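You operate a simulated robot arm through the tools that you are given. There is no shell and no other tool. Be economical: measure what you need, move in short steps, check, and stop when the job is done.

You are at the controls of a simulated two-armed robot. One attempt, no reset.

## Task
Dissolve the powder in the wash cup and tip it into the main bay.
Fine: hold the wash cup still and stir it with the round stick till no streaks show, stand the stick in its pot, open the soap drawer, empty the cup into the main bay, stand it on the washer top and shut the drawer. Spill no more than a spoonful, pinch nothing, drop nothing. Set down upright: wash cup. Where these are worked on the way, their far stop is far enough and under half their travel is too little: soap drawer.

The check looks at the end state, three seconds after you hand in, the way a careful person would. Anything else that was tipped, shoved, dropped, spilled or broken makes it a failure.

## Robot
Two 6-joint arms with two-finger parallel grippers on one trunk, on a base that drives. Base frame: it is fixed to the floor where the robot stands at the start and does not move with it; the origin is under the middle of the robot, x ahead of it, y to its left, z up; the surface under the hand at the start is at about z = 850. Units: mm, rad, N and s.
The left shoulder is at the start at [60, 187, 1172], the right one opposite. With the tool pointing down near the work surface each hand reaches from about 220 to 620 mm from the robot's upright axis, wherever it stands, measured 20 degrees to its own side. Places, roughly: dosing bottle [-1500, 2750, 1250]; dosing cup [-1500, 5000, 750]; dryer dial [300, 600, 800]; knob stopper [-1500, 3000, 1000]; mixing cup [-1500, 2750, 1000]; pull cap [-1500, 3100, 1400]; reducer [-1500, 3250, 1250]; reducer knob [-1500, 3200, 1400]; rinse bottle [-1500, 3000, 1250]; rubber stopper [750, 1250, 750]; salt tin [-1500, 3250, 1250]; slim bottle [-1500, 3000, 1000]; soap drawer [400, 200, 800]; soda tin [-1500, 2750, 1250]; softener bottle [-1500, 5500, 1000]; something [-1500, 2700, 1400]. Payload 1.57 kg a hand.
The TCP of each hand is the grasp point between the finger pads, 30 mm short of the fingertips. In the tool frame z runs along the fingers and y along their closing line. The gripper opens to 110 mm. The fingers are 24 mm wide and 12 mm thick; the gripper's body (48 by 112 mm) begins 78 mm behind the TCP.
Orientation is that of the tool frame in the base frame, as a unit quaternion [w, x, y, z]. With the fingers straight down and closing along the base's y, the tool's x points along the base's -x, its y along +y and its z along -z.

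## Interface
- The arms move only by the tool arm_command. It takes "left_steps", "right_steps" or both (then of equal length, played together; a hand with none holds still); each is a list of rows, each a list of 7 numbers: the shift along the tool's x, y, z in mm, then the turn, a rotation vector about the tool's x, y, z in rad, then the opening, from 0 (shut) to 1 (fully open). In form: [[x, y, z, wx, wy, wz, grip], ...]. A call has 1 to 10 rows; each row shifts and turns the commanded pose from where the row before left it, along the tool's axes as they then stand. Rows are played at 5 a second. More than 50 mm and 0.15 rad between two rows, or a gripper value outside its range, and nothing of the call is played. A pose out of reach is approached as far as the arm can. The call stops where the force on the tool passes 90 N (or 10 N more than at its start, if that is more) or the arm is blocked; 0.2 s more then pass. The fingers move at their own pace (about 153 mm/s each) and stop on an object; they squeeze with about 34 N. The grip force told is the motor's: it shows also when the fingers shut on nothing. Time passes only in rows, and 0.2 s behind the last, so rows that do not move let the fingers close. It gives the time, the measured TCP pose, the force on the tool (base axes), the opening and the grip force at its end, in the units of the frame above (readings bear some noise), with the torque about the TCP (base axes, N m) and any sound that the robot's microphone picked up, and new pictures: "views" is both (left out), scene, wrist or none (wrist: the cameras of the hands that moved).
- Cameras (640 x 400 px; columns grow to the right, rows downward): "scene" is now at [5, 18.1, 1705.5]; the picture's right is [0.29, -0.96, 0.00], its down [-0.84, -0.25, -0.49] and it looks along [0.46, 0.14, -0.87] (base axes); focal length 248 px, centre (320, 200). "left" rides on the left gripper at [70, -16, -141] in its tool frame; the picture's right is [0.23, 0.97, 0.00], its down [-0.86, 0.20, -0.48] and it looks along [-0.47, 0.11, 0.88] (tool axes); focal length 222 px, centre (320, 200). "right" rides on the right gripper at [70, 16, -141] in its tool frame; the picture's right is [-0.23, 0.97, 0.00], its down [-0.86, -0.20, -0.48] and it looks along [-0.47, -0.11, 0.88] (tool axes); focal length 222 px, centre (320, 200). There is no depth. A picture from a camera that has moved, and an enlarged one, comes with that camera's place and axes in the base frame and with its lens. The place of the scene camera against the robot may be out by one fixed shift of up to 12 mm in any direction.
- slide_trunk(by): slides the trunk up (or, below 0, down) by that many mm; the arms and the scene camera ride with it, the base frame stays. It gives what a move gives, with no picture.
- steer(legs): drives the robot by 1 to 6 legs, each [ahead, left, turn to the left] in mm, mm and rad, along the robot's own axes; the way and the turn of a leg run together, so that a leg with both is an arc; at most 1500 mm and 3.142 rad a leg. The arms and the cameras ride along, it lands a little off, and it stops where it bumps. It gives what a move gives, and a new picture of the scene camera.
- aim_head(pan, tilt): turns the head with the scene camera to pan (to the left, within 1.501 rad either way) and tilt (down, from -0.506 to 1.204), counted from straight ahead of the robot. It gives what a move gives, and a new picture of the scene camera.
- enlarge(camera, box): a new picture of the part [left, top, right, bottom] of that camera's present view, enlarged. It takes no simulated time.
- close_job(): hands the job in; it is judged then, once.

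Go step by step. Nothing tells you exact positions but the pictures and the camera data: compare them with the known pose of the tool, close in by small moves and look again before you grip or let go. The budget is 120 turns and 260 pictures, counting those below and the enlarged ones. Unless the task says otherwise, let go and move clear before handing in, and close with one line.

The tools are called after "Call:" as name(argument=value, ...) on one line, values as JSON. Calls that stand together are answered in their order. arm_command: Moves the arms, as the interface text tells. Its arguments: {"type":"object","properties":{"left_steps":{"type":"array","items":{"type":"array","items":{"type":"number"}}},"right_steps":{"type":"array","items":{"type":"array","items":{"type":"number"}}},"views":{"type":"string","enum":["both","scene","wrist","none"]}},"required":[]} The other tools are called the same way: slide_trunk (by) slides the trunk up or down; steer (legs) drives the base; aim_head (pan, tilt) turns the head that bears the scene camera; enlarge (camera, box) takes an enlarged picture of a part of a camera's view; close_job () hands the job in.

At the start:

```text
time_s: 0.0
left_tcp_pos: [427.7, 189.9, 1276.3]
left_tcp_rot: [0.0, 0.0, 1.0, 0.0]
left_wrist_force: [0.1, 0.2, 0.5]
left_torque: [0.01, 0.0, -0.01]
left_finger_gap: 110.1
left_grip_force: 0.0
right_tcp_pos: [457.9, -99.2, 1235.6]
right_tcp_rot: [0.0, 0.0, 1.0, 0.0]
right_wrist_force: [-0.5, -0.1, 0.2]
right_torque: [0.0, -0.02, 0.03]
right_finger_gap: 109.9
right_grip_force: 0.0
trunk travel left (down, up): [-800.0, 190.0]
robot x, y, heading: [-0.2, -0.1, -0.0]
head pan, tilt: [0.293, 1.065]
```

scene: 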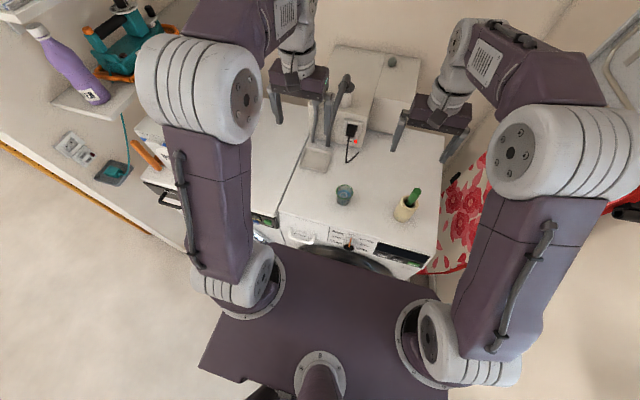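
right: 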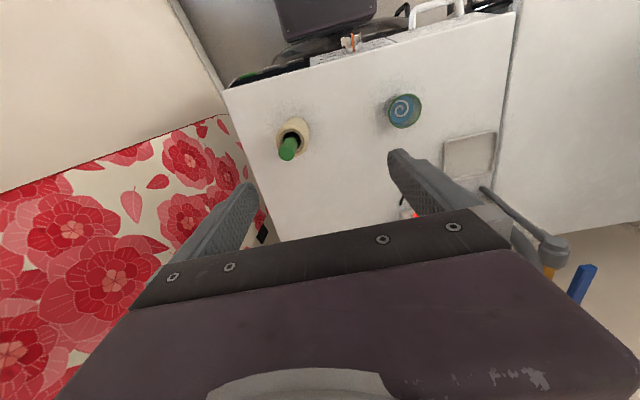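
left: 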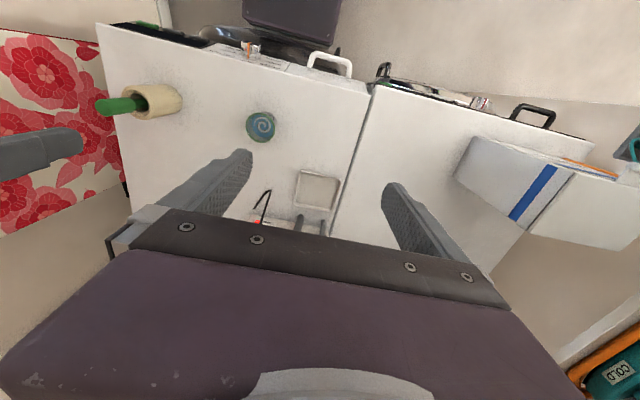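

I see a washer top with a blue cup near [490, 70] and a cream pot holding a green stick near [490, -160]; the drawer's white handle is on the front left. I'll look closer first.

Call:
enlarge(camera="scene", box=[270, 130, 450, 270])

Call:
enlarge(camera="left", box=[80, 20, 400, 220])

Call:
enlarge(camera="right", box=[220, 0, 540, 200])

```text
2.86 times, centred on (360, 200) of scene
camera zoom: at [5.0, 18.1, 1705.5], right [0.29, -0.96, 0.0], down [-0.84, -0.25, -0.49], along [0.46, 0.14, -0.87], focal length 709 px, centre (206, 200)
```

zoom: 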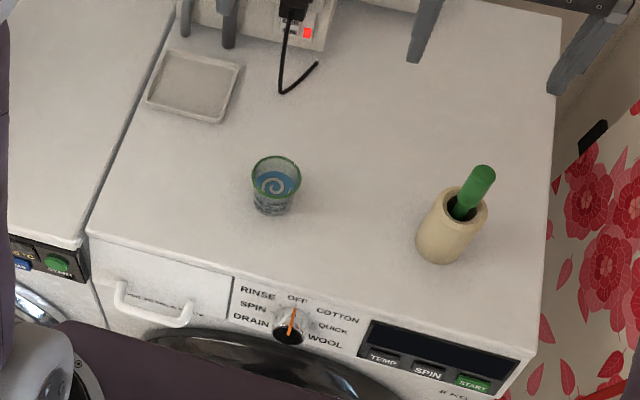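

```text
2.00 times, centred on (240, 120) of left
camera zoom: at [358.5, 173.6, 1417.8], right [-0.23, 0.97, 0.0], down [0.86, 0.2, 0.48], along [0.47, 0.11, -0.88], focal length 444 px, centre (480, 360)
```

zoom: 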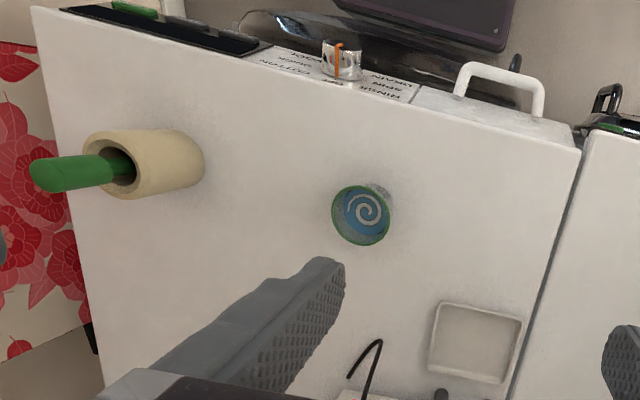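

```text
2.00 times, centred on (380, 100) of right
camera zoom: at [389.9, -82.3, 1377.1], right [0.23, 0.97, 0.0], down [0.86, -0.2, 0.48], along [0.47, -0.11, -0.88], focal length 444 px, centre (200, 400)
```

zoom: 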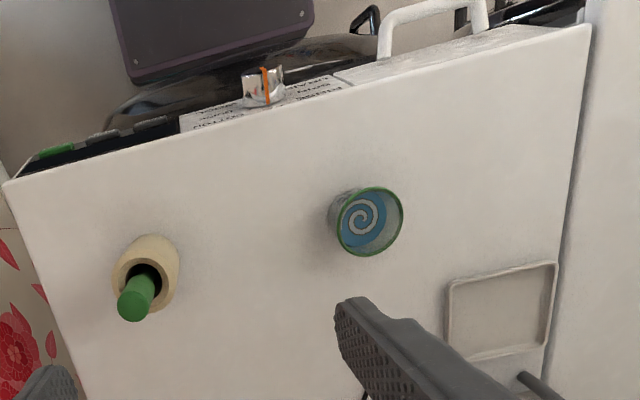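

The cup rim is triangulated at about [482, 67, 908] and the stick top at about [480, -156, 1032]. I'll yaw the left hand for a side grip and bring the right hand above the stick.

Call:
arm_command(left_steps=[[0, 0, 0, 0, 0, -0.15, 1], [0, 0, 0, 0, 0, -0.15, 1], [0, 0, 0, 0, 0, -0.15, 1], [0, 0, 0, 0, 0, -0.15, 1], [0, 0, 0, 0, 0, -0.15, 1], [0, 0, 0, 0, 0, -0.15, 1], [0, 0, 0, 0, 0, -0.15, 1], [0, 0, 0, 0, 0, -0.15, 1], [0, 0, 0, 0, 0, -0.15, 1], [0, 0, 0, 0, 0, -0.15, 1]], right_steps=[[-2.2, -5.7, 12.6, 0, 0, 0, 1], [-2.2, -5.7, 12.6, 0, 0, 0, 1], [-2.2, -5.7, 12.6, 0, 0, 0, 1], [-2.2, -5.7, 12.6, 0, 0, 0, 1], [-2.2, -5.7, 12.6, 0, 0, 0, 1], [-2.2, -5.7, 12.6, 0, 0, 0, 1], [-2.2, -5.7, 12.6, 0, 0, 0, 1], [-2.2, -5.7, 12.6, 0, 0, 0, 1], [-2.2, -5.7, 12.6, 0, 0, 0, 1], [-2.2, -5.7, 12.6, 0, 0, 0, 1]])

```text
time_s: 2.2
left_tcp_pos: [427.8, 190.1, 1275.9]
left_tcp_rot: [0.0, -0.682, 0.731, 0.0]
left_wrist_force: [-0.6, -0.1, -0.7]
left_torque: [0.02, 0.02, -0.03]
left_finger_gap: 110.2
left_grip_force: 0.1
right_tcp_pos: [481.5, -156.9, 1109.7]
right_tcp_rot: [0.0, 0.0, 1.0, 0.0]
right_wrist_force: [-0.1, -0.1, -0.1]
right_torque: [0.0, -0.04, 0.01]
right_finger_gap: 110.0
right_grip_force: 0.0
trunk travel left (down, up): [-800.0, 190.0]
robot x, y, heading: [4.6, -0.4, 0.0]
head pan, tilt: [0.293, 1.065]
camera scene: at [5.5, 17.8, 1705.5], right [0.29, -0.96, 0.0], down [-0.84, -0.25, -0.49], along [0.46, 0.14, -0.87], focal length 248 px, centre (320, 200)
camera right: at [413.2, -139.5, 1251.8], right [0.23, 0.97, 0.0], down [0.86, -0.2, 0.48], along [0.47, -0.11, -0.88], focal length 222 px, centre (320, 200)
camera left: at [439.6, 119.0, 1418.3], right [-0.99, -0.16, 0.0], down [-0.14, 0.87, 0.48], along [-0.08, 0.47, -0.88], focal length 222 px, centre (320, 200)
```

scene: 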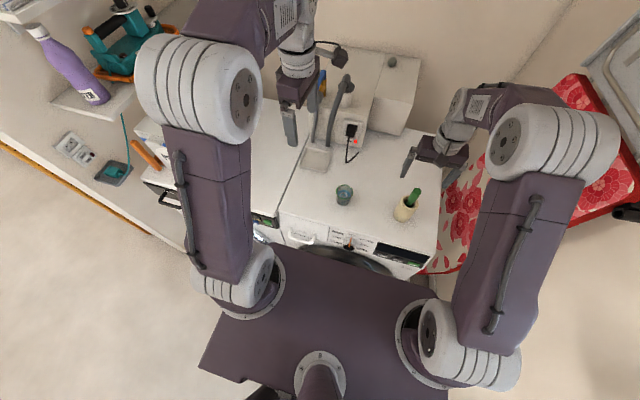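
right: 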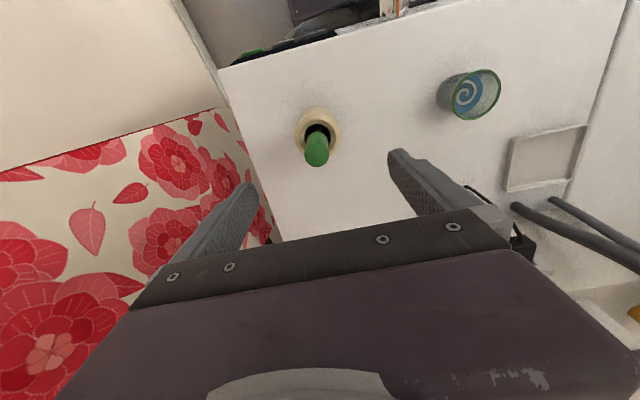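
left: 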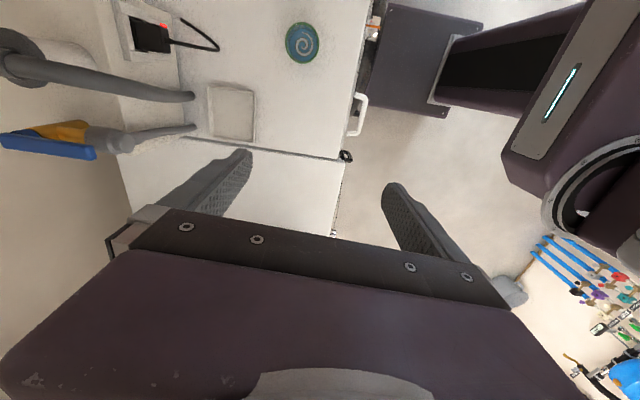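

The stick sits centred under the right hand. I'll lower the right hand around it and tilt the left hand.

Call:
arm_command(left_steps=[[0, 0, 0, 0, 0, -0.071, 1], [0, 0, 0, 0, 0.14, 0, 1], [0, 0, 0, 0, 0.14, 0, 1], [0, 0, 0, 0, 0.14, 0, 1], [0, 0, 0, 0, 0.14, 0, 1], [0, 0, 0, 0, 0.14, 0, 1], [0, 0, 0, 0, 0.14, 0, 1], [0, 0, 0, 0, 0.14, 0, 1], [0, 0, 0, 0, 0.14, 0, 1]], right_steps=[[2, -1, 12, 0, 0, 0, 1], [2, 0, 12, 0, 0, 0, 1], [0, 0, 12, 0, 0, 0, 1], [0, 0, 12, 0, 0, 0, 1], [0, 0, 12, 0, 0, 0, 1], [0, 0, 12, 0, 0, 0, 1], [0, 0, 12, 0, 0, 0, 1], [0, 0, 12, 0, 0, 0, 1], [0, 0, 12, 0, 0, 0, 1]])

```text
time_s: 4.2
left_tcp_pos: [429.1, 192.7, 1275.7]
left_tcp_rot: [-0.376, -0.598, 0.599, -0.377]
left_wrist_force: [-0.3, -0.3, 0.9]
left_torque: [-0.02, 0.03, -0.01]
left_finger_gap: 109.9
left_grip_force: 0.0
right_tcp_pos: [477.3, -155.6, 1001.2]
right_tcp_rot: [-0.001, 0.0, 1.0, 0.0]
right_wrist_force: [0.1, 0.4, 0.3]
right_torque: [0.03, 0.02, 0.02]
right_finger_gap: 110.2
right_grip_force: 0.0
trunk travel left (down, up): [-800.0, 190.0]
robot x, y, heading: [0.6, 3.3, 0.002]
head pan, tilt: [0.293, 1.065]
camera scene: at [6.2, 19.2, 1705.5], right [0.29, -0.96, 0.0], down [-0.84, -0.25, -0.48], along [0.46, 0.14, -0.87], focal length 248 px, centre (320, 200)
camera right: at [408.4, -139.8, 1143.2], right [0.23, 0.97, 0.0], down [0.86, -0.2, 0.48], along [0.47, -0.11, -0.88], focal length 222 px, centre (320, 200)
camera left: at [445.5, 288.2, 1400.0], right [-0.97, -0.1, 0.2], down [-0.2, 0.8, -0.56], along [-0.11, -0.59, -0.8], focal length 222 px, centre (320, 200)
```

scene: 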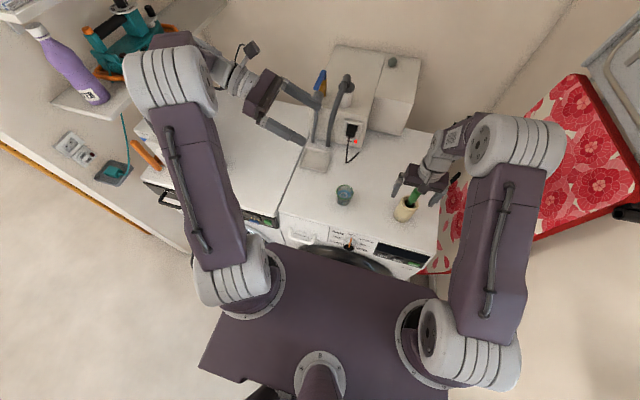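
right: 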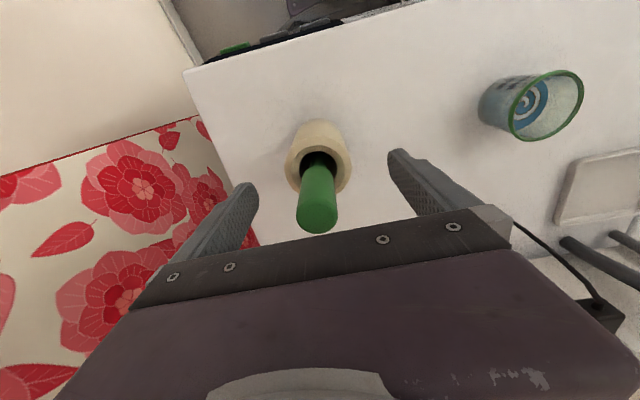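
left: 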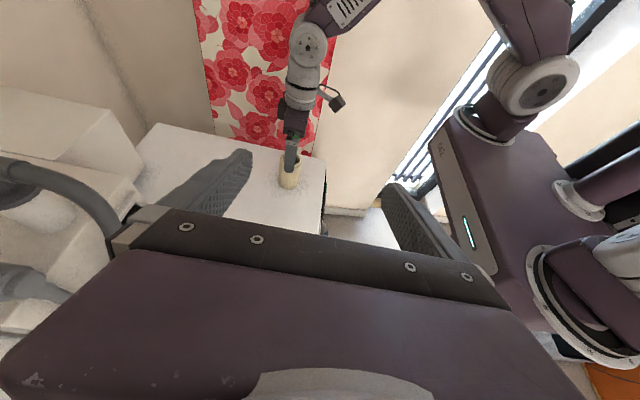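

The stick is between the right fingers. I'll close them and bring the left hand to the pre-grasp beside the cup.

Call:
arm_command(left_steps=[[-30, -5.3, 15.5, 0, 0, 0, 1], [-30, -5.3, 15.5, 0, 0, 0, 1], [-30, -5.3, 15.5, 0, 0, 0, 1], [-30, -5.3, 15.5, 0, 0, 0, 1], [-30, -5.3, 15.5, 0, 0, 0, 1], [-30, -5.3, 15.5, 0, 0, 0, 1], [-30, -5.3, 15.5, 0, 0, 0, 1], [-30, -5.3, 15.5, 0, 0, 0, 1], [-30, -5.3, 15.5, 0, 0, 0, 1], [-30, -5.3, 15.5, 0, 0, 0, 1]], right_steps=[[0, 0, 0, 0, 0, 0, 0.5], [0, 0, 0, 0, 0, 0, 0.3], [0, 0, 0, 0, 0, 0, 0.2], [0, 0, 0, 0, 0, 0, 0.1], [0, 0, 0, 0, 0, 0, 0], [0, 0, 0, 0, 0, 0, 0], [0, 0, 0, 0, 0, 0, 0], [0, 0, 0, 0, 0, 0, 0], [0, 0, 0, 0, 0, 0, 0], [0, 0, 0, 0, 0, 0, 0]])

```text
time_s: 6.4
left_tcp_pos: [481.1, 182.0, 936.3]
left_tcp_rot: [0.375, 0.599, -0.599, 0.376]
left_wrist_force: [0.2, -0.3, -1.3]
left_torque: [-0.01, -0.01, -0.02]
left_finger_gap: 110.3
left_grip_force: 0.3
right_tcp_pos: [476.6, -156.5, 1002.2]
right_tcp_rot: [0.001, -0.001, 1.0, 0.001]
right_wrist_force: [0.3, 0.9, -0.6]
right_torque: [-0.01, 0.02, 0.04]
right_finger_gap: 24.2
right_grip_force: 34.4
trunk travel left (down, up): [-800.0, 190.0]
robot x, y, heading: [-2.4, 1.3, -0.001]
head pan, tilt: [0.293, 1.065]
camera scene: at [5.6, 18.6, 1705.5], right [0.29, -0.96, 0.0], down [-0.84, -0.25, -0.49], along [0.46, 0.14, -0.87], focal length 248 px, centre (320, 200)
camera right: at [408.0, -140.2, 1143.6], right [0.23, 0.97, 0.0], down [0.86, -0.2, 0.48], along [0.47, -0.11, -0.88], focal length 222 px, centre (320, 200)
camera left: at [497.0, 277.8, 1061.7], right [-0.97, -0.1, 0.2], down [-0.2, 0.8, -0.56], along [-0.11, -0.59, -0.8], focal length 222 px, centre (320, 200)
```

scene: 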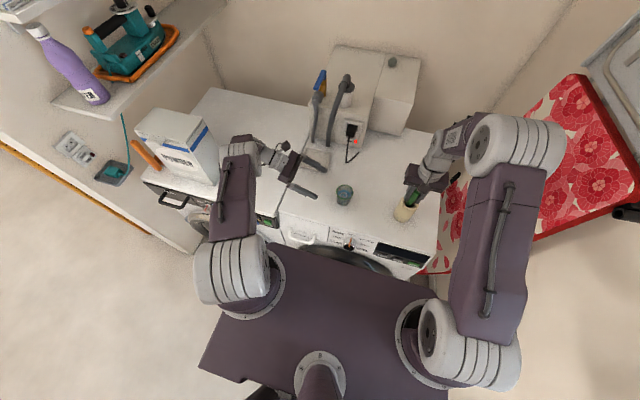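
right: 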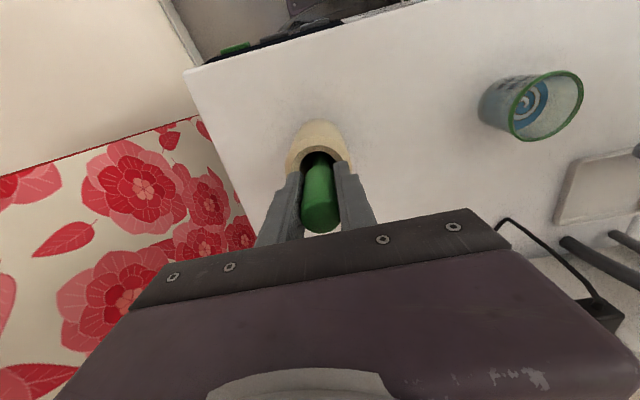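
left: 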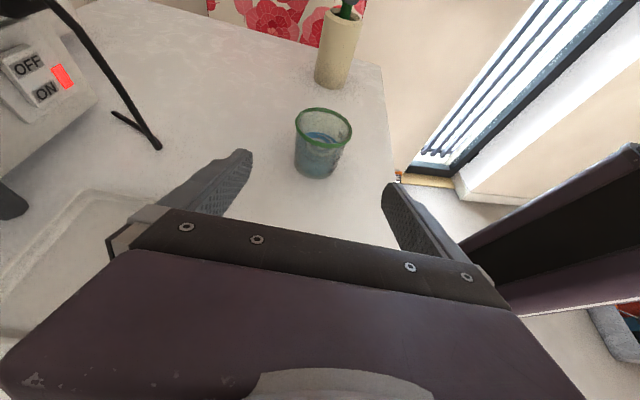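

The stick is held (24 mm) and the cup is lined up between the left fingers. I'll slide the left hand in and lift the stick straight out.

Call:
arm_command(left_steps=[[0, 0, 12.8, 0, 0, 0, 1], [0, 0, 12.8, 0, 0, 0, 1], [0, 0, 12.8, 0, 0, 0, 1], [0, 0, 12.8, 0, 0, 0, 1], [0, 0, 12.8, 0, 0, 0, 1], [0, 0, 12.8, 0, 0, 0, 1], [0, 0, 12.8, 0, 0, 0, 1], [0, 0, 12.8, 0, 0, 0, 1], [0, 0, 12.8, 0, 0, 0, 1], [0, 0, 12.8, 0, 0, 0, 1]], right_steps=[[0, 0, -5, 0, 0, 0, 0], [0, 0, -10, 0, 0, 0, 0], [0, 0, -13, 0, 0, 0, 0], [0, 0, -13, 0, 0, 0, 0], [0, 0, -13, 0, 0, 0, 0], [0, 0, -13, 0, 0, 0, 0], [0, 0, -13, 0, 0, 0, 0], [0, 0, -13, 0, 0, 0, 0], [0, 0, -13, 0, 0, 0, 0], [0, 0, -13, 0, 0, 0, 0]])

```text
time_s: 8.6
left_tcp_pos: [480.6, 64.7, 882.4]
left_tcp_rot: [-0.376, -0.598, 0.6, -0.375]
left_wrist_force: [0.2, 0.8, 0.1]
left_torque: [0.0, 0.0, 0.01]
left_finger_gap: 110.1
left_grip_force: 0.1
right_tcp_pos: [477.3, -157.1, 1119.7]
right_tcp_rot: [0.0, 0.0, 1.0, 0.0]
right_wrist_force: [-0.4, -0.4, 0.6]
right_torque: [0.0, -0.02, -0.02]
right_finger_gap: 24.0
right_grip_force: 34.1
trunk travel left (down, up): [-800.0, 190.0]
robot x, y, heading: [1.3, -2.3, 0.001]
head pan, tilt: [0.293, 1.065]
camera scene: at [4.9, 17.8, 1705.5], right [0.29, -0.96, 0.0], down [-0.84, -0.25, -0.49], along [0.46, 0.14, -0.87], focal length 248 px, centre (320, 200)
camera right: at [407.8, -140.1, 1261.7], right [0.23, 0.97, 0.0], down [0.86, -0.2, 0.48], along [0.47, -0.11, -0.88], focal length 222 px, centre (320, 200)
camera left: at [497.4, 162.3, 1008.7], right [-0.97, -0.1, 0.2], down [-0.2, 0.8, -0.56], along [-0.11, -0.59, -0.8], focal length 222 px, centre (320, 200)
```

scene: 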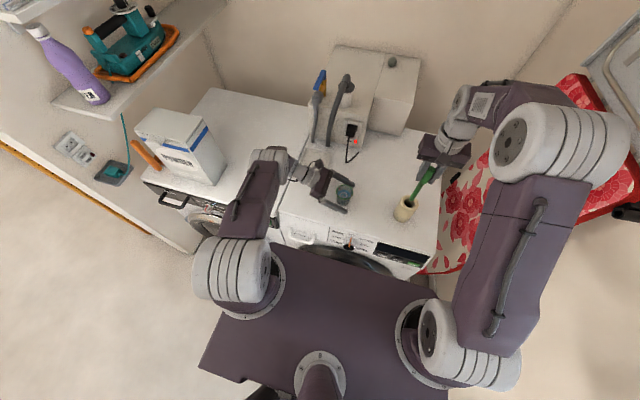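
right: 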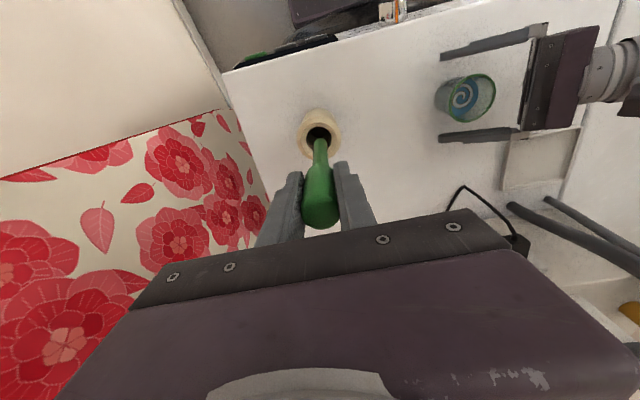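
left: 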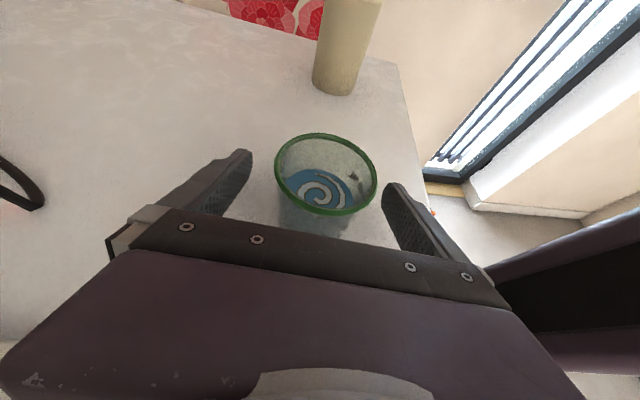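

The cup is centred in the left hand. I'll close on it while holding the stick still, and check the stick's tip.

Call:
arm_command(left_steps=[[0, 0, 0, 0, 0, 0, 0.7], [0, 0, 0, 0, 0, 0, 0.6], [0, 0, 0, 0, 0, 0, 0.5], [0, 0, 0, 0, 0, 0, 0.4], [0, 0, 0, 0, 0, 0, 0.3], [0, 0, 0, 0, 0, 0, 0.2], [0, 0, 0, 0, 0, 0, 0.2]], views="wrist")

Call:
enlarge(camera="scene", box=[300, 130, 480, 240])

Call:
enlarge(camera="right", box=[260, 80, 500, 240])

```text
time_s: 10.2
left_tcp_pos: [481.5, 65.4, 884.3]
left_tcp_rot: [-0.376, -0.599, 0.599, -0.376]
left_wrist_force: [1.3, -0.6, 1.7]
left_torque: [-0.04, 0.04, 0.02]
left_finger_gap: 59.2
left_grip_force: 33.7
right_tcp_pos: [477.3, -156.1, 1119.8]
right_tcp_rot: [0.0, 0.0, 1.0, 0.0]
right_wrist_force: [0.5, 0.4, -1.0]
right_torque: [-0.01, -0.04, 0.05]
right_finger_gap: 24.1
right_grip_force: 33.6
trunk travel left (down, up): [-800.0, 190.0]
robot x, y, heading: [-1.1, -0.6, 0.001]
head pan, tilt: [0.293, 1.065]
camera left: at [497.3, 162.4, 1008.7], right [-0.97, -0.1, 0.2], down [-0.2, 0.8, -0.56], along [-0.11, -0.59, -0.8], focal length 222 px, centre (320, 200)
```

left: 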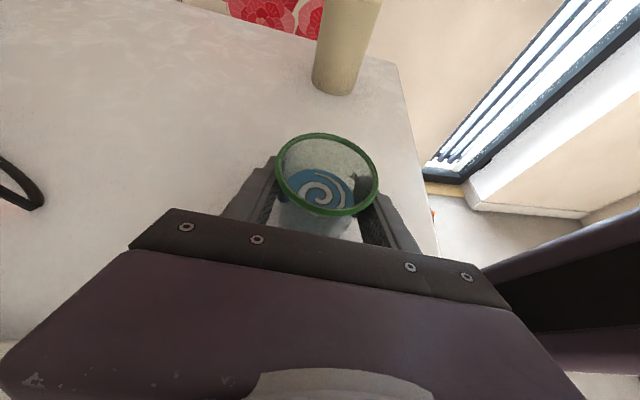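

```text
3.56 times, centred on (390, 185) of scene
camera zoom: at [5.1, 17.9, 1705.5], right [0.29, -0.96, 0.0], down [-0.84, -0.25, -0.49], along [0.46, 0.14, -0.87], focal length 882 px, centre (71, 253)
```

zoom: 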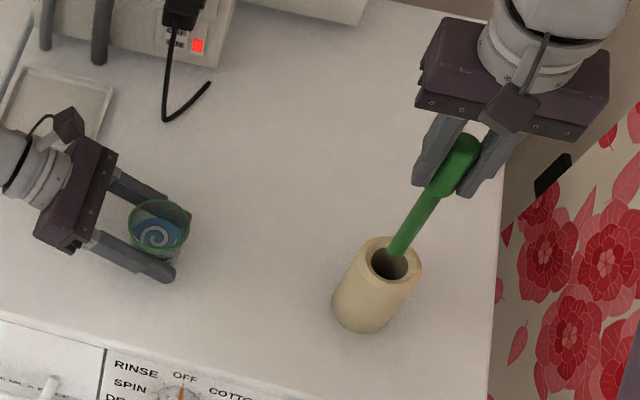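

```text
2.50 times, centred on (380, 160) of right
camera zoom: at [407.9, -140.0, 1261.6], right [0.23, 0.97, 0.0], down [0.86, -0.2, 0.48], along [0.47, -0.11, -0.88], focal length 555 px, centre (170, 300)
```

zoom: 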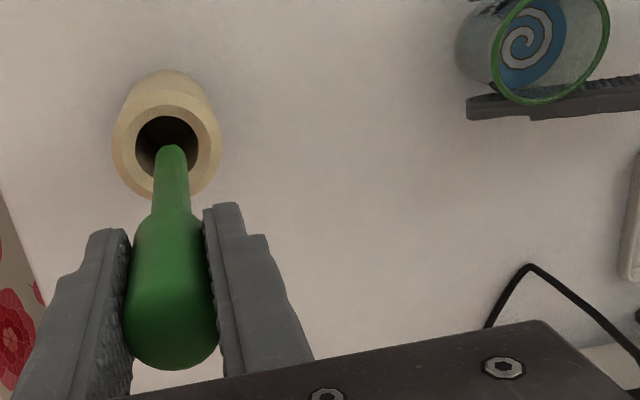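

The left grips the cup at 59 mm; the stick tip hangs about 135 mm below the right TCP, clear of the pot. I'll carry it across above the cup.

Call:
arm_command(right_steps=[[-0.5, 22.3, 0, 0, 0, 0, 0], [-0.5, 22.3, 0, 0, 0, 0, 0], [-0.5, 22.3, 0, 0, 0, 0, 0], [-0.5, 22.3, 0, 0, 0, 0, 0], [-0.5, 22.3, 0, 0, 0, 0, 0], [-0.5, 22.3, 0, 0, 0, 0, 0], [-0.5, 22.3, 0, 0, 0, 0, 0], [-0.5, 22.3, 0, 0, 0, 0, 0], [-0.5, 22.3, 0, 0, 0, 0, 0], [-0.5, 22.3, 0, 0, 0, 0, 0]])

Call:
enlarge(camera="scene", box=[290, 130, 410, 230])

Call:
enlarge(camera="left", box=[220, 0, 460, 220])

```text
time_s: 12.4
left_tcp_pos: [481.9, 66.2, 884.3]
left_tcp_rot: [0.375, 0.599, -0.598, 0.376]
left_wrist_force: [0.3, 0.8, 1.5]
left_torque: [0.02, 0.05, -0.01]
left_finger_gap: 59.7
left_grip_force: 33.7
right_tcp_pos: [482.2, 67.0, 1120.8]
right_tcp_rot: [0.001, 0.0, 1.0, 0.001]
right_wrist_force: [-0.1, 0.2, -1.3]
right_torque: [0.0, -0.05, 0.02]
right_finger_gap: 24.1
right_grip_force: 33.8
trunk travel left (down, up): [-800.0, 190.0]
robot x, y, heading: [0.0, -5.7, 0.001]
head pan, tilt: [0.293, 1.065]
camera scene: at [5.1, 19.0, 1705.5], right [0.29, -0.96, 0.0], down [-0.84, -0.25, -0.49], along [0.46, 0.14, -0.87], focal length 248 px, centre (320, 200)
camera right: at [413.9, 83.1, 1262.7], right [0.23, 0.97, 0.0], down [0.86, -0.2, 0.48], along [0.47, -0.11, -0.88], focal length 222 px, centre (320, 200)
```

scene: 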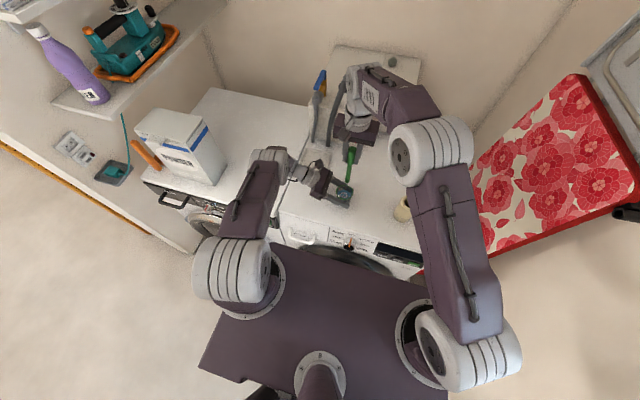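
right: 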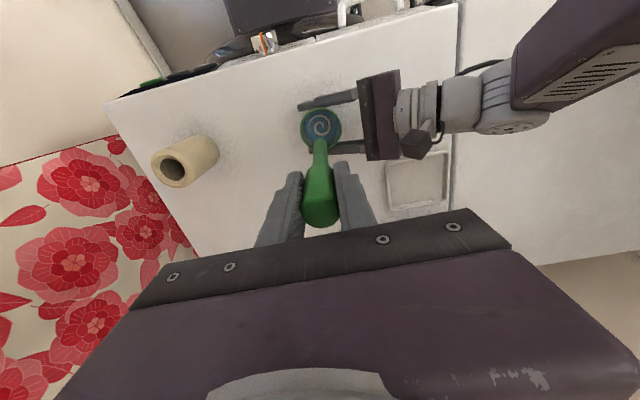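

```text
4.00 times, centred on (350, 180) of scene
camera zoom: at [5.1, 19.0, 1705.5], right [0.29, -0.96, 0.0], down [-0.84, -0.25, -0.49], along [0.46, 0.14, -0.87], focal length 992 px, centre (200, 280)
```

zoom: 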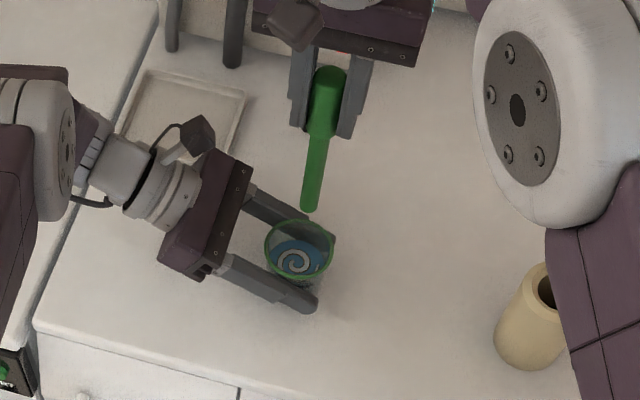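

```text
1.82 times, centred on (340, 110) of left
camera zoom: at [497.3, 163.0, 1008.5], right [-0.97, -0.1, 0.2], down [-0.2, 0.8, -0.56], along [-0.11, -0.59, -0.8], focal length 404 px, centre (284, 364)
```

zoom: 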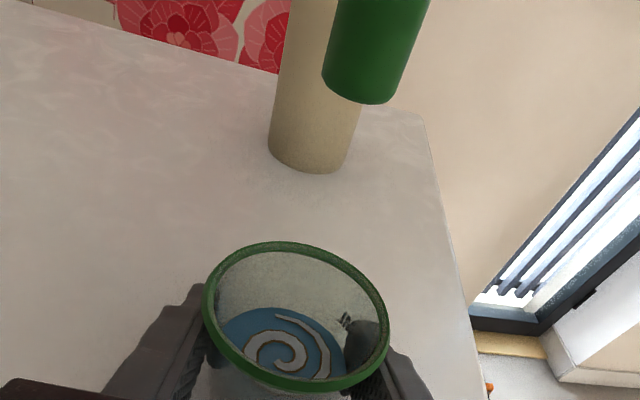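

The stick tip is at about [484, 65, 977], above the cup's middle. I'll lower it into the liquid.

Call:
arm_command(right_steps=[[2, 2, 10, 0, 0, 0, 0], [0, 0, 11, 0, 0, 0, 0], [0, 0, 11, 0, 0, 0, 0], [0, 0, 11, 0, 0, 0, 0], [0, 0, 11, 0, 0, 0, 0], [0, 0, 11, 0, 0, 0, 0], [0, 0, 10, 0, 0, 0, 0], [0, 0, 10, 0, 0, 0, 0], [0, 0, 10, 0, 0, 0, 0], [0, 0, 10, 0, 0, 0, 0]])

Call:
enlarge(camera="left", box=[220, 0, 460, 220])

Call:
enlarge(camera="right", box=[220, 70, 460, 230])

```text
time_s: 14.6
left_tcp_pos: [480.6, 66.0, 883.5]
left_tcp_rot: [-0.376, -0.599, 0.599, -0.375]
left_wrist_force: [-0.5, 0.0, 0.0]
left_torque: [-0.03, -0.05, 0.01]
left_finger_gap: 59.4
left_grip_force: 33.9
right_tcp_pos: [480.4, 67.4, 1015.7]
right_tcp_rot: [0.0, 0.0, 1.0, 0.0]
right_wrist_force: [0.0, 0.2, -1.1]
right_torque: [-0.03, 0.01, -0.06]
right_finger_gap: 24.0
right_grip_force: 33.6
trunk travel left (down, up): [-800.0, 190.0]
robot x, y, heading: [1.0, 1.0, 0.001]
head pan, tilt: [0.293, 1.065]
camera scene: at [5.3, 18.2, 1705.5], right [0.29, -0.96, 0.0], down [-0.84, -0.25, -0.49], along [0.46, 0.14, -0.87], focal length 248 px, centre (320, 200)
camera right: at [411.6, 84.4, 1157.1], right [0.23, 0.97, 0.0], down [0.86, -0.2, 0.48], along [0.47, -0.11, -0.88], focal length 222 px, centre (320, 200)
```

scene: 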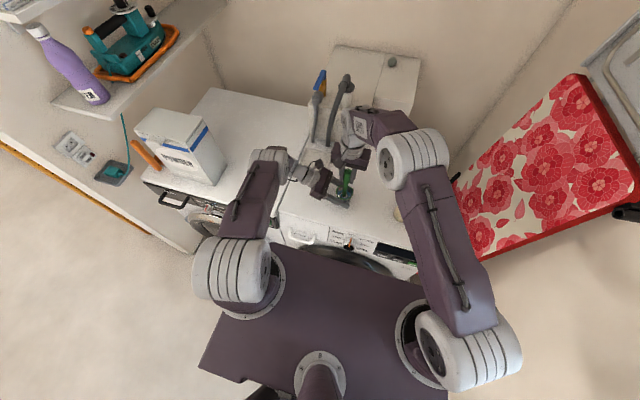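
right: 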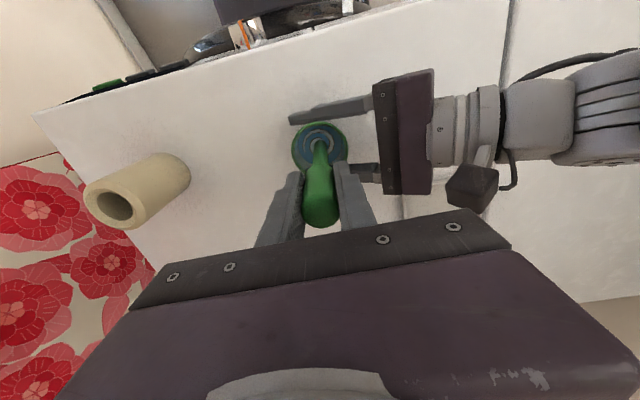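

```text
1.82 times, centred on (340, 110) of left
camera zoom: at [497.4, 162.6, 1008.5], right [-0.97, -0.1, 0.2], down [-0.2, 0.8, -0.56], along [-0.11, -0.59, -0.8], focal length 404 px, centre (284, 364)
```

zoom: 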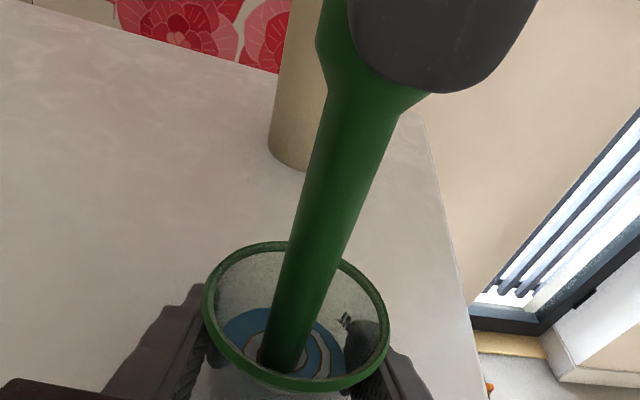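

```text
2.50 times, centred on (340, 150) of right
camera zoom: at [411.6, 84.4, 1157.1], right [0.23, 0.97, 0.0], down [0.86, -0.2, 0.48], along [0.47, -0.11, -0.88], focal length 555 px, centre (270, 325)
```

zoom: 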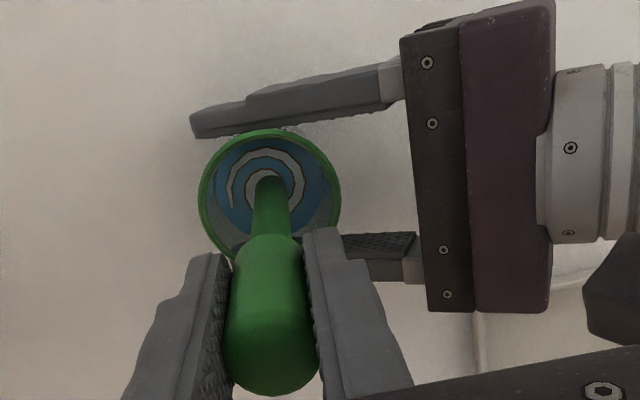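

The tip has reached the centre of the liquid. I'll lower it 4 mm more and stir with a 9 mm circle.

Call:
arm_command(right_steps=[[9, 0, 4, 0, 0, 0, 0], [-2.1, 5.8, 0, 0, 0, 0, 0], [-5.3, 3.1, 0, 0, 0, 0, 0], [-6.1, -1.1, 0, 0, 0, 0, 0], [-4.0, -4.7, 0, 0, 0, 0, 0], [0, -6.2, 0, 0, 0, 0, 0], [4.0, -4.7, 0, 0, 0, 0, 0], [6.1, -1.1, 0, 0, 0, 0, 0], [5.3, 3.1, 0, 0, 0, 0, 0], [2.1, 5.8, 0, 0, 0, 0, 0]], views="none")

Call:
enlarge(camera="left", box=[220, 0, 460, 220])

```text
time_s: 16.8
left_tcp_pos: [480.8, 65.7, 883.9]
left_tcp_rot: [0.375, 0.599, -0.599, 0.375]
left_wrist_force: [-0.7, -1.1, 0.6]
left_torque: [0.0, -0.04, 0.01]
left_finger_gap: 59.4
left_grip_force: 34.2
right_tcp_pos: [470.4, 68.7, 1010.1]
right_tcp_rot: [0.0, 0.0, 1.0, 0.0]
right_wrist_force: [0.3, -0.5, -1.0]
right_torque: [0.0, 0.02, 0.03]
right_finger_gap: 24.4
right_grip_force: 33.9
trunk travel left (down, up): [-800.0, 190.0]
robot x, y, heading: [-2.0, -2.3, -0.003]
head pan, tilt: [0.293, 1.065]
```

```text
1.82 times, centred on (340, 110) of left
camera zoom: at [497.4, 162.7, 1008.5], right [-0.97, -0.1, 0.2], down [-0.2, 0.8, -0.56], along [-0.11, -0.59, -0.8], focal length 404 px, centre (284, 364)
```

zoom: 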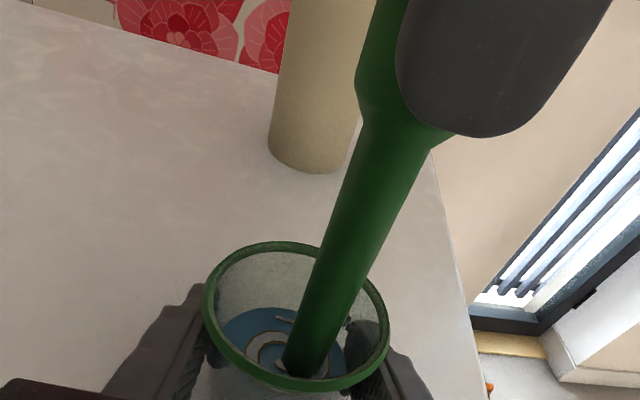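

The streaks are thinning. More circles.

Call:
arm_command(right_steps=[[-1.7, 5.3, 0, 0, 0, 0, 0], [-4.5, 3.3, 0, 0, 0, 0, 0], [-5.6, 0, 0, 0, 0, 0, 0], [-4.5, -3.3, 0, 0, 0, 0, 0], [-1.7, -5.3, 0, 0, 0, 0, 0], [1.7, -5.3, 0, 0, 0, 0, 0], [4.5, -3.3, 0, 0, 0, 0, 0], [5.6, 0, 0, 0, 0, 0, 0], [4.5, 3.3, 0, 0, 0, 0, 0], [1.7, 5.3, 0, 0, 0, 0, 0]], views="none")

Call:
arm_command(right_steps=[[-1.7, 5.3, 0, 0, 0, 0, 0], [-4.5, 3.3, 0, 0, 0, 0, 0], [-5.6, 0, 0, 0, 0, 0, 0], [-4.5, -3.3, 0, 0, 0, 0, 0], [-1.7, -5.3, 0, 0, 0, 0, 0], [1.7, -5.3, 0, 0, 0, 0, 0], [4.5, -3.3, 0, 0, 0, 0, 0], [5.6, 0, 0, 0, 0, 0, 0], [4.5, 3.3, 0, 0, 0, 0, 0], [1.7, 5.3, 0, 0, 0, 0, 0]], views="none")

Call:
arm_command(right_steps=[[-1.7, 5.3, 0, 0, 0, 0, 0], [-4.5, 3.3, 0, 0, 0, 0, 0], [-5.6, 0, 0, 0, 0, 0, 0], [-4.5, -3.3, 0, 0, 0, 0, 0], [-1.7, -5.3, 0, 0, 0, 0, 0], [1.7, -5.3, 0, 0, 0, 0, 0], [4.5, -3.3, 0, 0, 0, 0, 0], [5.6, 0, 0, 0, 0, 0, 0], [4.5, 3.3, 0, 0, 0, 0, 0], [1.7, 5.3, 0, 0, 0, 0, 0]], views="none")

Call:
enlarge(camera="left", box=[220, 0, 460, 220])

```text
time_s: 19.0
left_tcp_pos: [480.5, 68.0, 884.2]
left_tcp_rot: [-0.376, -0.599, 0.599, -0.375]
left_wrist_force: [0.3, 1.0, -0.4]
left_torque: [0.0, 0.02, -0.01]
left_finger_gap: 59.2
left_grip_force: 34.0
right_tcp_pos: [471.3, 68.8, 1011.8]
right_tcp_rot: [-0.001, 0.0, 1.0, 0.0]
right_wrist_force: [0.4, 0.2, -0.3]
right_torque: [0.01, -0.02, 0.01]
right_finger_gap: 24.0
right_grip_force: 34.4
trunk travel left (down, up): [-800.0, 190.0]
robot x, y, heading: [-1.4, -2.6, -0.001]
head pan, tilt: [0.293, 1.065]
```

```text
time_s: 21.2
left_tcp_pos: [479.4, 66.3, 882.4]
left_tcp_rot: [0.375, 0.599, -0.599, 0.376]
left_wrist_force: [-0.7, 0.2, -0.8]
left_torque: [-0.01, 0.01, -0.02]
left_finger_gap: 59.3
left_grip_force: 33.4
right_tcp_pos: [470.3, 68.1, 1011.7]
right_tcp_rot: [0.0, 0.0, 1.0, 0.0]
right_wrist_force: [0.1, 0.2, -0.3]
right_torque: [0.0, 0.0, -0.01]
right_finger_gap: 24.2
right_grip_force: 34.0
trunk travel left (down, up): [-800.0, 190.0]
robot x, y, heading: [1.3, -2.3, 0.002]
head pan, tilt: [0.293, 1.065]
```

```text
time_s: 23.4
left_tcp_pos: [481.6, 67.0, 884.1]
left_tcp_rot: [-0.376, -0.599, 0.599, -0.375]
left_wrist_force: [0.2, -0.7, 0.6]
left_torque: [0.01, 0.0, 0.03]
left_finger_gap: 59.1
left_grip_force: 33.9
right_tcp_pos: [472.0, 68.8, 1011.1]
right_tcp_rot: [0.0, 0.0, 1.0, 0.0]
right_wrist_force: [-0.5, 0.2, 0.4]
right_torque: [0.01, -0.01, -0.01]
right_finger_gap: 24.0
right_grip_force: 34.0
trunk travel left (down, up): [-800.0, 190.0]
robot x, y, heading: [1.8, -0.3, 0.002]
head pan, tilt: [0.293, 1.065]
```

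```text
1.82 times, centred on (340, 110) of left
camera zoom: at [497.4, 162.7, 1008.5], right [-0.97, -0.1, 0.2], down [-0.2, 0.8, -0.56], along [-0.11, -0.59, -0.8], focal length 404 px, centre (284, 364)
```

zoom: 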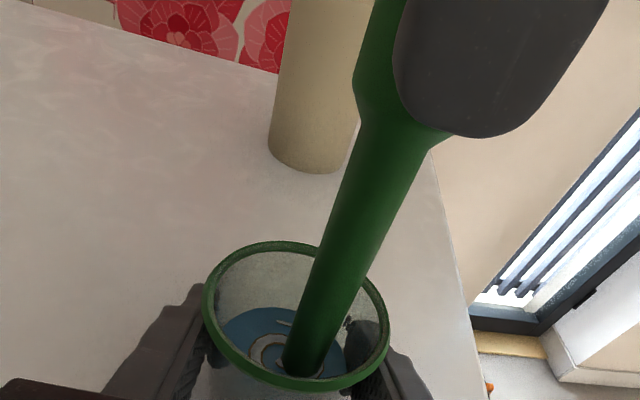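

The streaks lessen gradually, so I'll stir a little faster for several turns.

Call:
arm_command(right_steps=[[-6.2, 8.6, 0, 0, 0, 0, 0], [-10.1, -3.3, 0, 0, 0, 0, 0], [0, -10.6, 0, 0, 0, 0, 0], [10.1, -3.3, 0, 0, 0, 0, 0], [6.2, 8.6, 0, 0, 0, 0, 0], [-6.2, 8.6, 0, 0, 0, 0, 0], [-10.1, -3.3, 0, 0, 0, 0, 0], [0, -10.6, 0, 0, 0, 0, 0], [10.1, -3.3, 0, 0, 0, 0, 0], [6.2, 8.6, 0, 0, 0, 0, 0]], views="none")

Call:
arm_command(right_steps=[[-6.2, 8.6, 0, 0, 0, 0, 0], [-10.1, -3.3, 0, 0, 0, 0, 0], [0, -10.6, 0, 0, 0, 0, 0], [10.1, -3.3, 0, 0, 0, 0, 0], [6.2, 8.6, 0, 0, 0, 0, 0], [-6.2, 8.6, 0, 0, 0, 0, 0], [-10.1, -3.3, 0, 0, 0, 0, 0], [0, -10.6, 0, 0, 0, 0, 0], [10.1, -3.3, 0, 0, 0, 0, 0], [6.2, 8.6, 0, 0, 0, 0, 0]], views="none")

Call:
enlarge(camera="left", box=[260, 110, 420, 220])

```text
time_s: 25.6
left_tcp_pos: [481.3, 66.0, 882.7]
left_tcp_rot: [-0.376, -0.599, 0.599, -0.375]
left_wrist_force: [-0.4, 0.0, -0.6]
left_torque: [0.01, 0.02, -0.01]
left_finger_gap: 59.6
left_grip_force: 34.3
right_tcp_pos: [470.8, 68.1, 1011.3]
right_tcp_rot: [0.001, -0.001, 1.0, 0.0]
right_wrist_force: [-0.2, 0.6, 0.0]
right_torque: [-0.01, -0.01, 0.01]
right_finger_gap: 24.2
right_grip_force: 34.1
trunk travel left (down, up): [-800.0, 190.0]
robot x, y, heading: [0.2, -0.5, -0.001]
head pan, tilt: [0.293, 1.065]
```

```text
time_s: 27.8
left_tcp_pos: [480.6, 67.4, 883.4]
left_tcp_rot: [-0.376, -0.599, 0.599, -0.375]
left_wrist_force: [-0.5, -1.3, 0.9]
left_torque: [0.0, -0.02, -0.03]
left_finger_gap: 59.2
left_grip_force: 33.9
right_tcp_pos: [471.1, 69.1, 1011.2]
right_tcp_rot: [-0.001, 0.0, 1.0, 0.0]
right_wrist_force: [-0.9, -0.3, 0.0]
right_torque: [0.0, 0.0, 0.0]
right_finger_gap: 24.0
right_grip_force: 34.2
trunk travel left (down, up): [-800.0, 190.0]
robot x, y, heading: [-0.3, -2.8, 0.003]
head pan, tilt: [0.293, 1.065]
```

```text
3.64 times, centred on (340, 165) of left
camera zoom: at [497.3, 162.9, 1008.5], right [-0.97, -0.1, 0.2], down [-0.2, 0.8, -0.56], along [-0.11, -0.59, -0.8], focal length 808 px, centre (247, 327)
```

zoom: 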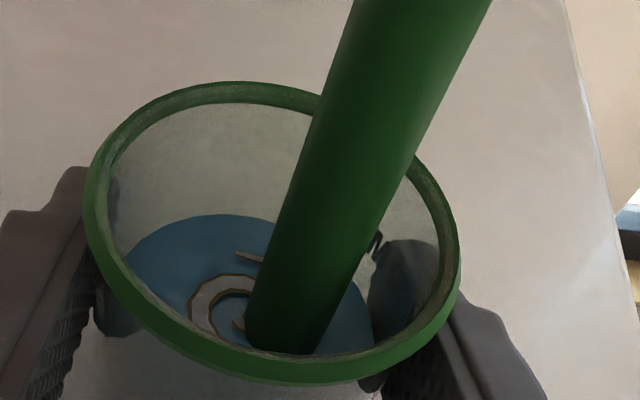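

The streaks don't seem to change quickly; I'll check from the right camera.

Call:
enlarge(camera="right", box=[260, 90, 380, 170])

Call:
enlarge(camera="scene", box=[320, 175, 370, 210])

```text
5.00 times, centred on (320, 130) of right
camera zoom: at [401.9, 85.5, 1153.7], right [0.23, 0.97, 0.0], down [0.86, -0.2, 0.48], along [0.47, -0.11, -0.88], focal length 1111 px, centre (320, 550)
```

zoom: 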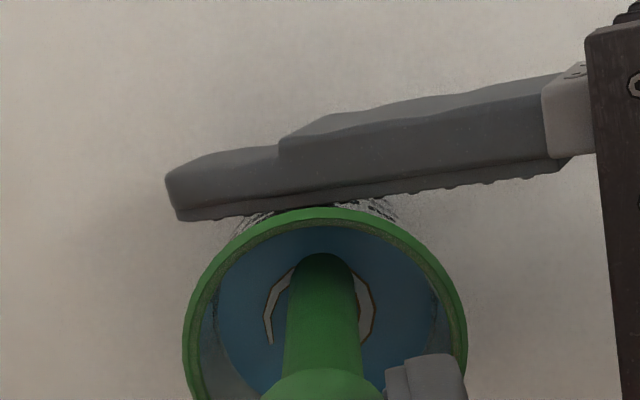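

```text
11.43 times, centred on (345, 192) of scene
camera zoom: at [5.1, 18.8, 1705.5], right [0.29, -0.96, 0.0], down [-0.84, -0.25, -0.49], along [0.46, 0.14, -0.87], focal length 2835 px, centre (34, 286)
```

zoom: 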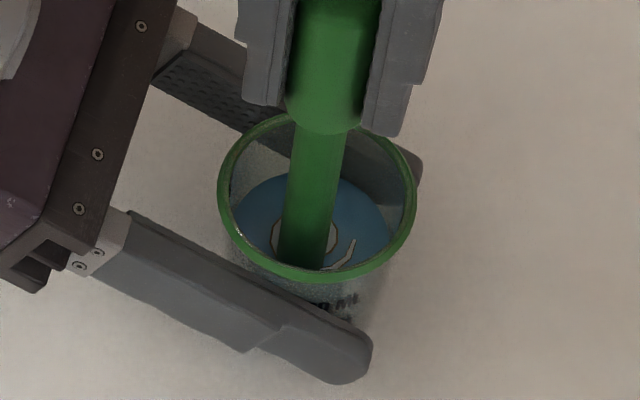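

The spiral has shrunk and thinned, so the stirring works. I'll carry on for several more turns.

Call:
arm_command(right_steps=[[-6.2, 8.6, 0, 0, 0, 0, 0], [-10.1, -3.3, 0, 0, 0, 0, 0], [0, -10.6, 0, 0, 0, 0, 0], [10.1, -3.3, 0, 0, 0, 0, 0], [6.2, 8.6, 0, 0, 0, 0, 0], [-6.2, 8.6, 0, 0, 0, 0, 0], [-10.1, -3.3, 0, 0, 0, 0, 0], [0, -10.6, 0, 0, 0, 0, 0], [10.1, -3.3, 0, 0, 0, 0, 0], [6.2, 8.6, 0, 0, 0, 0, 0]], views="none")

Call:
arm_command(right_steps=[[-6.2, 8.6, 0, 0, 0, 0, 0], [-10.1, -3.3, 0, 0, 0, 0, 0], [0, -10.6, 0, 0, 0, 0, 0], [10.1, -3.3, 0, 0, 0, 0, 0], [6.2, 8.6, 0, 0, 0, 0, 0], [-6.2, 8.6, 0, 0, 0, 0, 0], [-10.1, -3.3, 0, 0, 0, 0, 0], [0, -10.6, 0, 0, 0, 0, 0], [10.1, -3.3, 0, 0, 0, 0, 0], [6.2, 8.6, 0, 0, 0, 0, 0]], views="none")

Call:
arm_command(right_steps=[[-6.2, 8.6, 0, 0, 0, 0, 0], [-10.1, -3.3, 0, 0, 0, 0, 0], [0, -10.6, 0, 0, 0, 0, 0], [10.1, -3.3, 0, 0, 0, 0, 0], [6.2, 8.6, 0, 0, 0, 0, 0], [-6.2, 8.6, 0, 0, 0, 0, 0], [-10.1, -3.3, 0, 0, 0, 0, 0], [0, -10.6, 0, 0, 0, 0, 0], [10.1, -3.3, 0, 0, 0, 0, 0], [6.2, 8.6, 0, 0, 0, 0, 0]], views="none")

Call:
arm_command(right_steps=[[-6.2, 8.6, 0, 0, 0, 0, 0], [-10.1, -3.3, 0, 0, 0, 0, 0], [0, -10.6, 0, 0, 0, 0, 0], [10.1, -3.3, 0, 0, 0, 0, 0], [6.2, 8.6, 0, 0, 0, 0, 0], [-6.2, 8.6, 0, 0, 0, 0, 0], [-10.1, -3.3, 0, 0, 0, 0, 0], [0, -10.6, 0, 0, 0, 0, 0], [10.1, -3.3, 0, 0, 0, 0, 0], [6.2, 8.6, 0, 0, 0, 0, 0]], views="none")

Call:
enlarge(camera="left", box=[260, 110, 420, 220])

Call:
enlarge(camera="right", box=[260, 90, 380, 170])

```text
time_s: 30.0
left_tcp_pos: [480.9, 66.1, 883.9]
left_tcp_rot: [0.376, 0.599, -0.599, 0.376]
left_wrist_force: [-0.6, -0.5, -0.5]
left_torque: [-0.01, 0.02, 0.04]
left_finger_gap: 59.3
left_grip_force: 34.0
right_tcp_pos: [471.4, 68.2, 1012.2]
right_tcp_rot: [0.0, -0.001, 1.0, 0.0]
right_wrist_force: [0.0, -0.5, -0.5]
right_torque: [-0.03, -0.01, 0.0]
right_finger_gap: 24.3
right_grip_force: 34.1
trunk travel left (down, up): [-800.0, 190.0]
robot x, y, heading: [0.9, -3.1, -0.001]
head pan, tilt: [0.293, 1.065]
```

```text
time_s: 32.2
left_tcp_pos: [480.4, 66.7, 884.2]
left_tcp_rot: [0.376, 0.599, -0.599, 0.376]
left_wrist_force: [-0.3, 0.2, 0.6]
left_torque: [0.01, -0.02, -0.03]
left_finger_gap: 59.1
left_grip_force: 33.9
right_tcp_pos: [471.4, 69.0, 1011.1]
right_tcp_rot: [0.0, 0.0, 1.0, -0.001]
right_wrist_force: [0.3, 0.3, -0.6]
right_torque: [-0.01, 0.01, -0.01]
right_finger_gap: 24.4
right_grip_force: 33.9
trunk travel left (down, up): [-800.0, 190.0]
robot x, y, heading: [-1.8, 1.2, 0.001]
head pan, tilt: [0.293, 1.065]
```

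```text
time_s: 34.4
left_tcp_pos: [481.3, 66.9, 883.4]
left_tcp_rot: [-0.376, -0.599, 0.599, -0.375]
left_wrist_force: [0.2, -0.8, -0.2]
left_torque: [0.02, 0.05, -0.01]
left_finger_gap: 59.3
left_grip_force: 34.2
right_tcp_pos: [470.9, 69.9, 1012.0]
right_tcp_rot: [0.0, 0.0, 1.0, 0.0]
right_wrist_force: [0.2, -0.4, -0.3]
right_torque: [0.0, 0.02, -0.01]
right_finger_gap: 24.1
right_grip_force: 33.9
trunk travel left (down, up): [-800.0, 190.0]
robot x, y, heading: [-1.5, -1.8, -0.002]
head pan, tilt: [0.293, 1.065]
```

```text
time_s: 36.6
left_tcp_pos: [480.9, 66.2, 883.4]
left_tcp_rot: [0.376, 0.599, -0.599, 0.376]
left_wrist_force: [0.6, 0.1, 0.4]
left_torque: [-0.02, 0.02, -0.01]
left_finger_gap: 59.6
left_grip_force: 34.0
right_tcp_pos: [471.0, 69.0, 1012.0]
right_tcp_rot: [0.001, 0.0, 1.0, 0.0]
right_wrist_force: [0.1, -0.2, -0.5]
right_torque: [-0.02, -0.02, -0.03]
right_finger_gap: 24.1
right_grip_force: 33.7
trunk travel left (down, up): [-800.0, 190.0]
robot x, y, heading: [-2.0, 1.5, -0.002]
head pan, tilt: [0.293, 1.065]
```

```text
3.64 times, centred on (340, 165) of left
camera zoom: at [497.3, 163.0, 1008.5], right [-0.97, -0.1, 0.2], down [-0.2, 0.8, -0.56], along [-0.11, -0.59, -0.8], focal length 808 px, centre (247, 327)
```

zoom: 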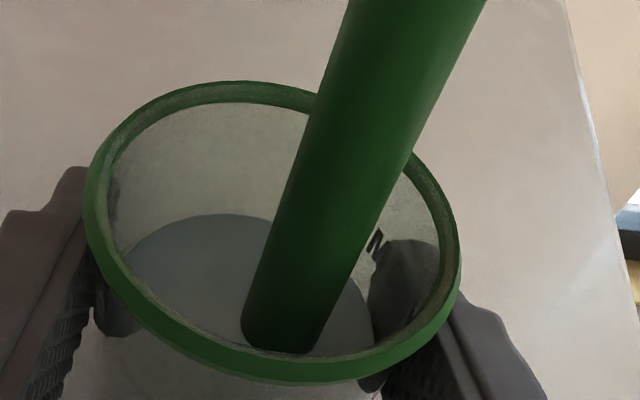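

```text
5.00 times, centred on (320, 130) of right
camera zoom: at [402.3, 85.2, 1153.7], right [0.23, 0.97, 0.0], down [0.86, -0.2, 0.48], along [0.47, -0.11, -0.88], focal length 1111 px, centre (320, 550)
```

zoom: 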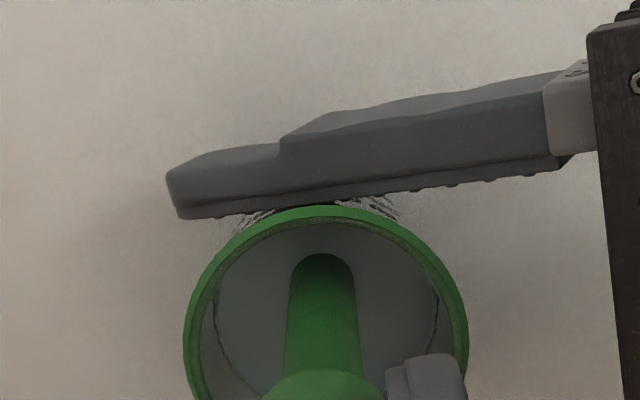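

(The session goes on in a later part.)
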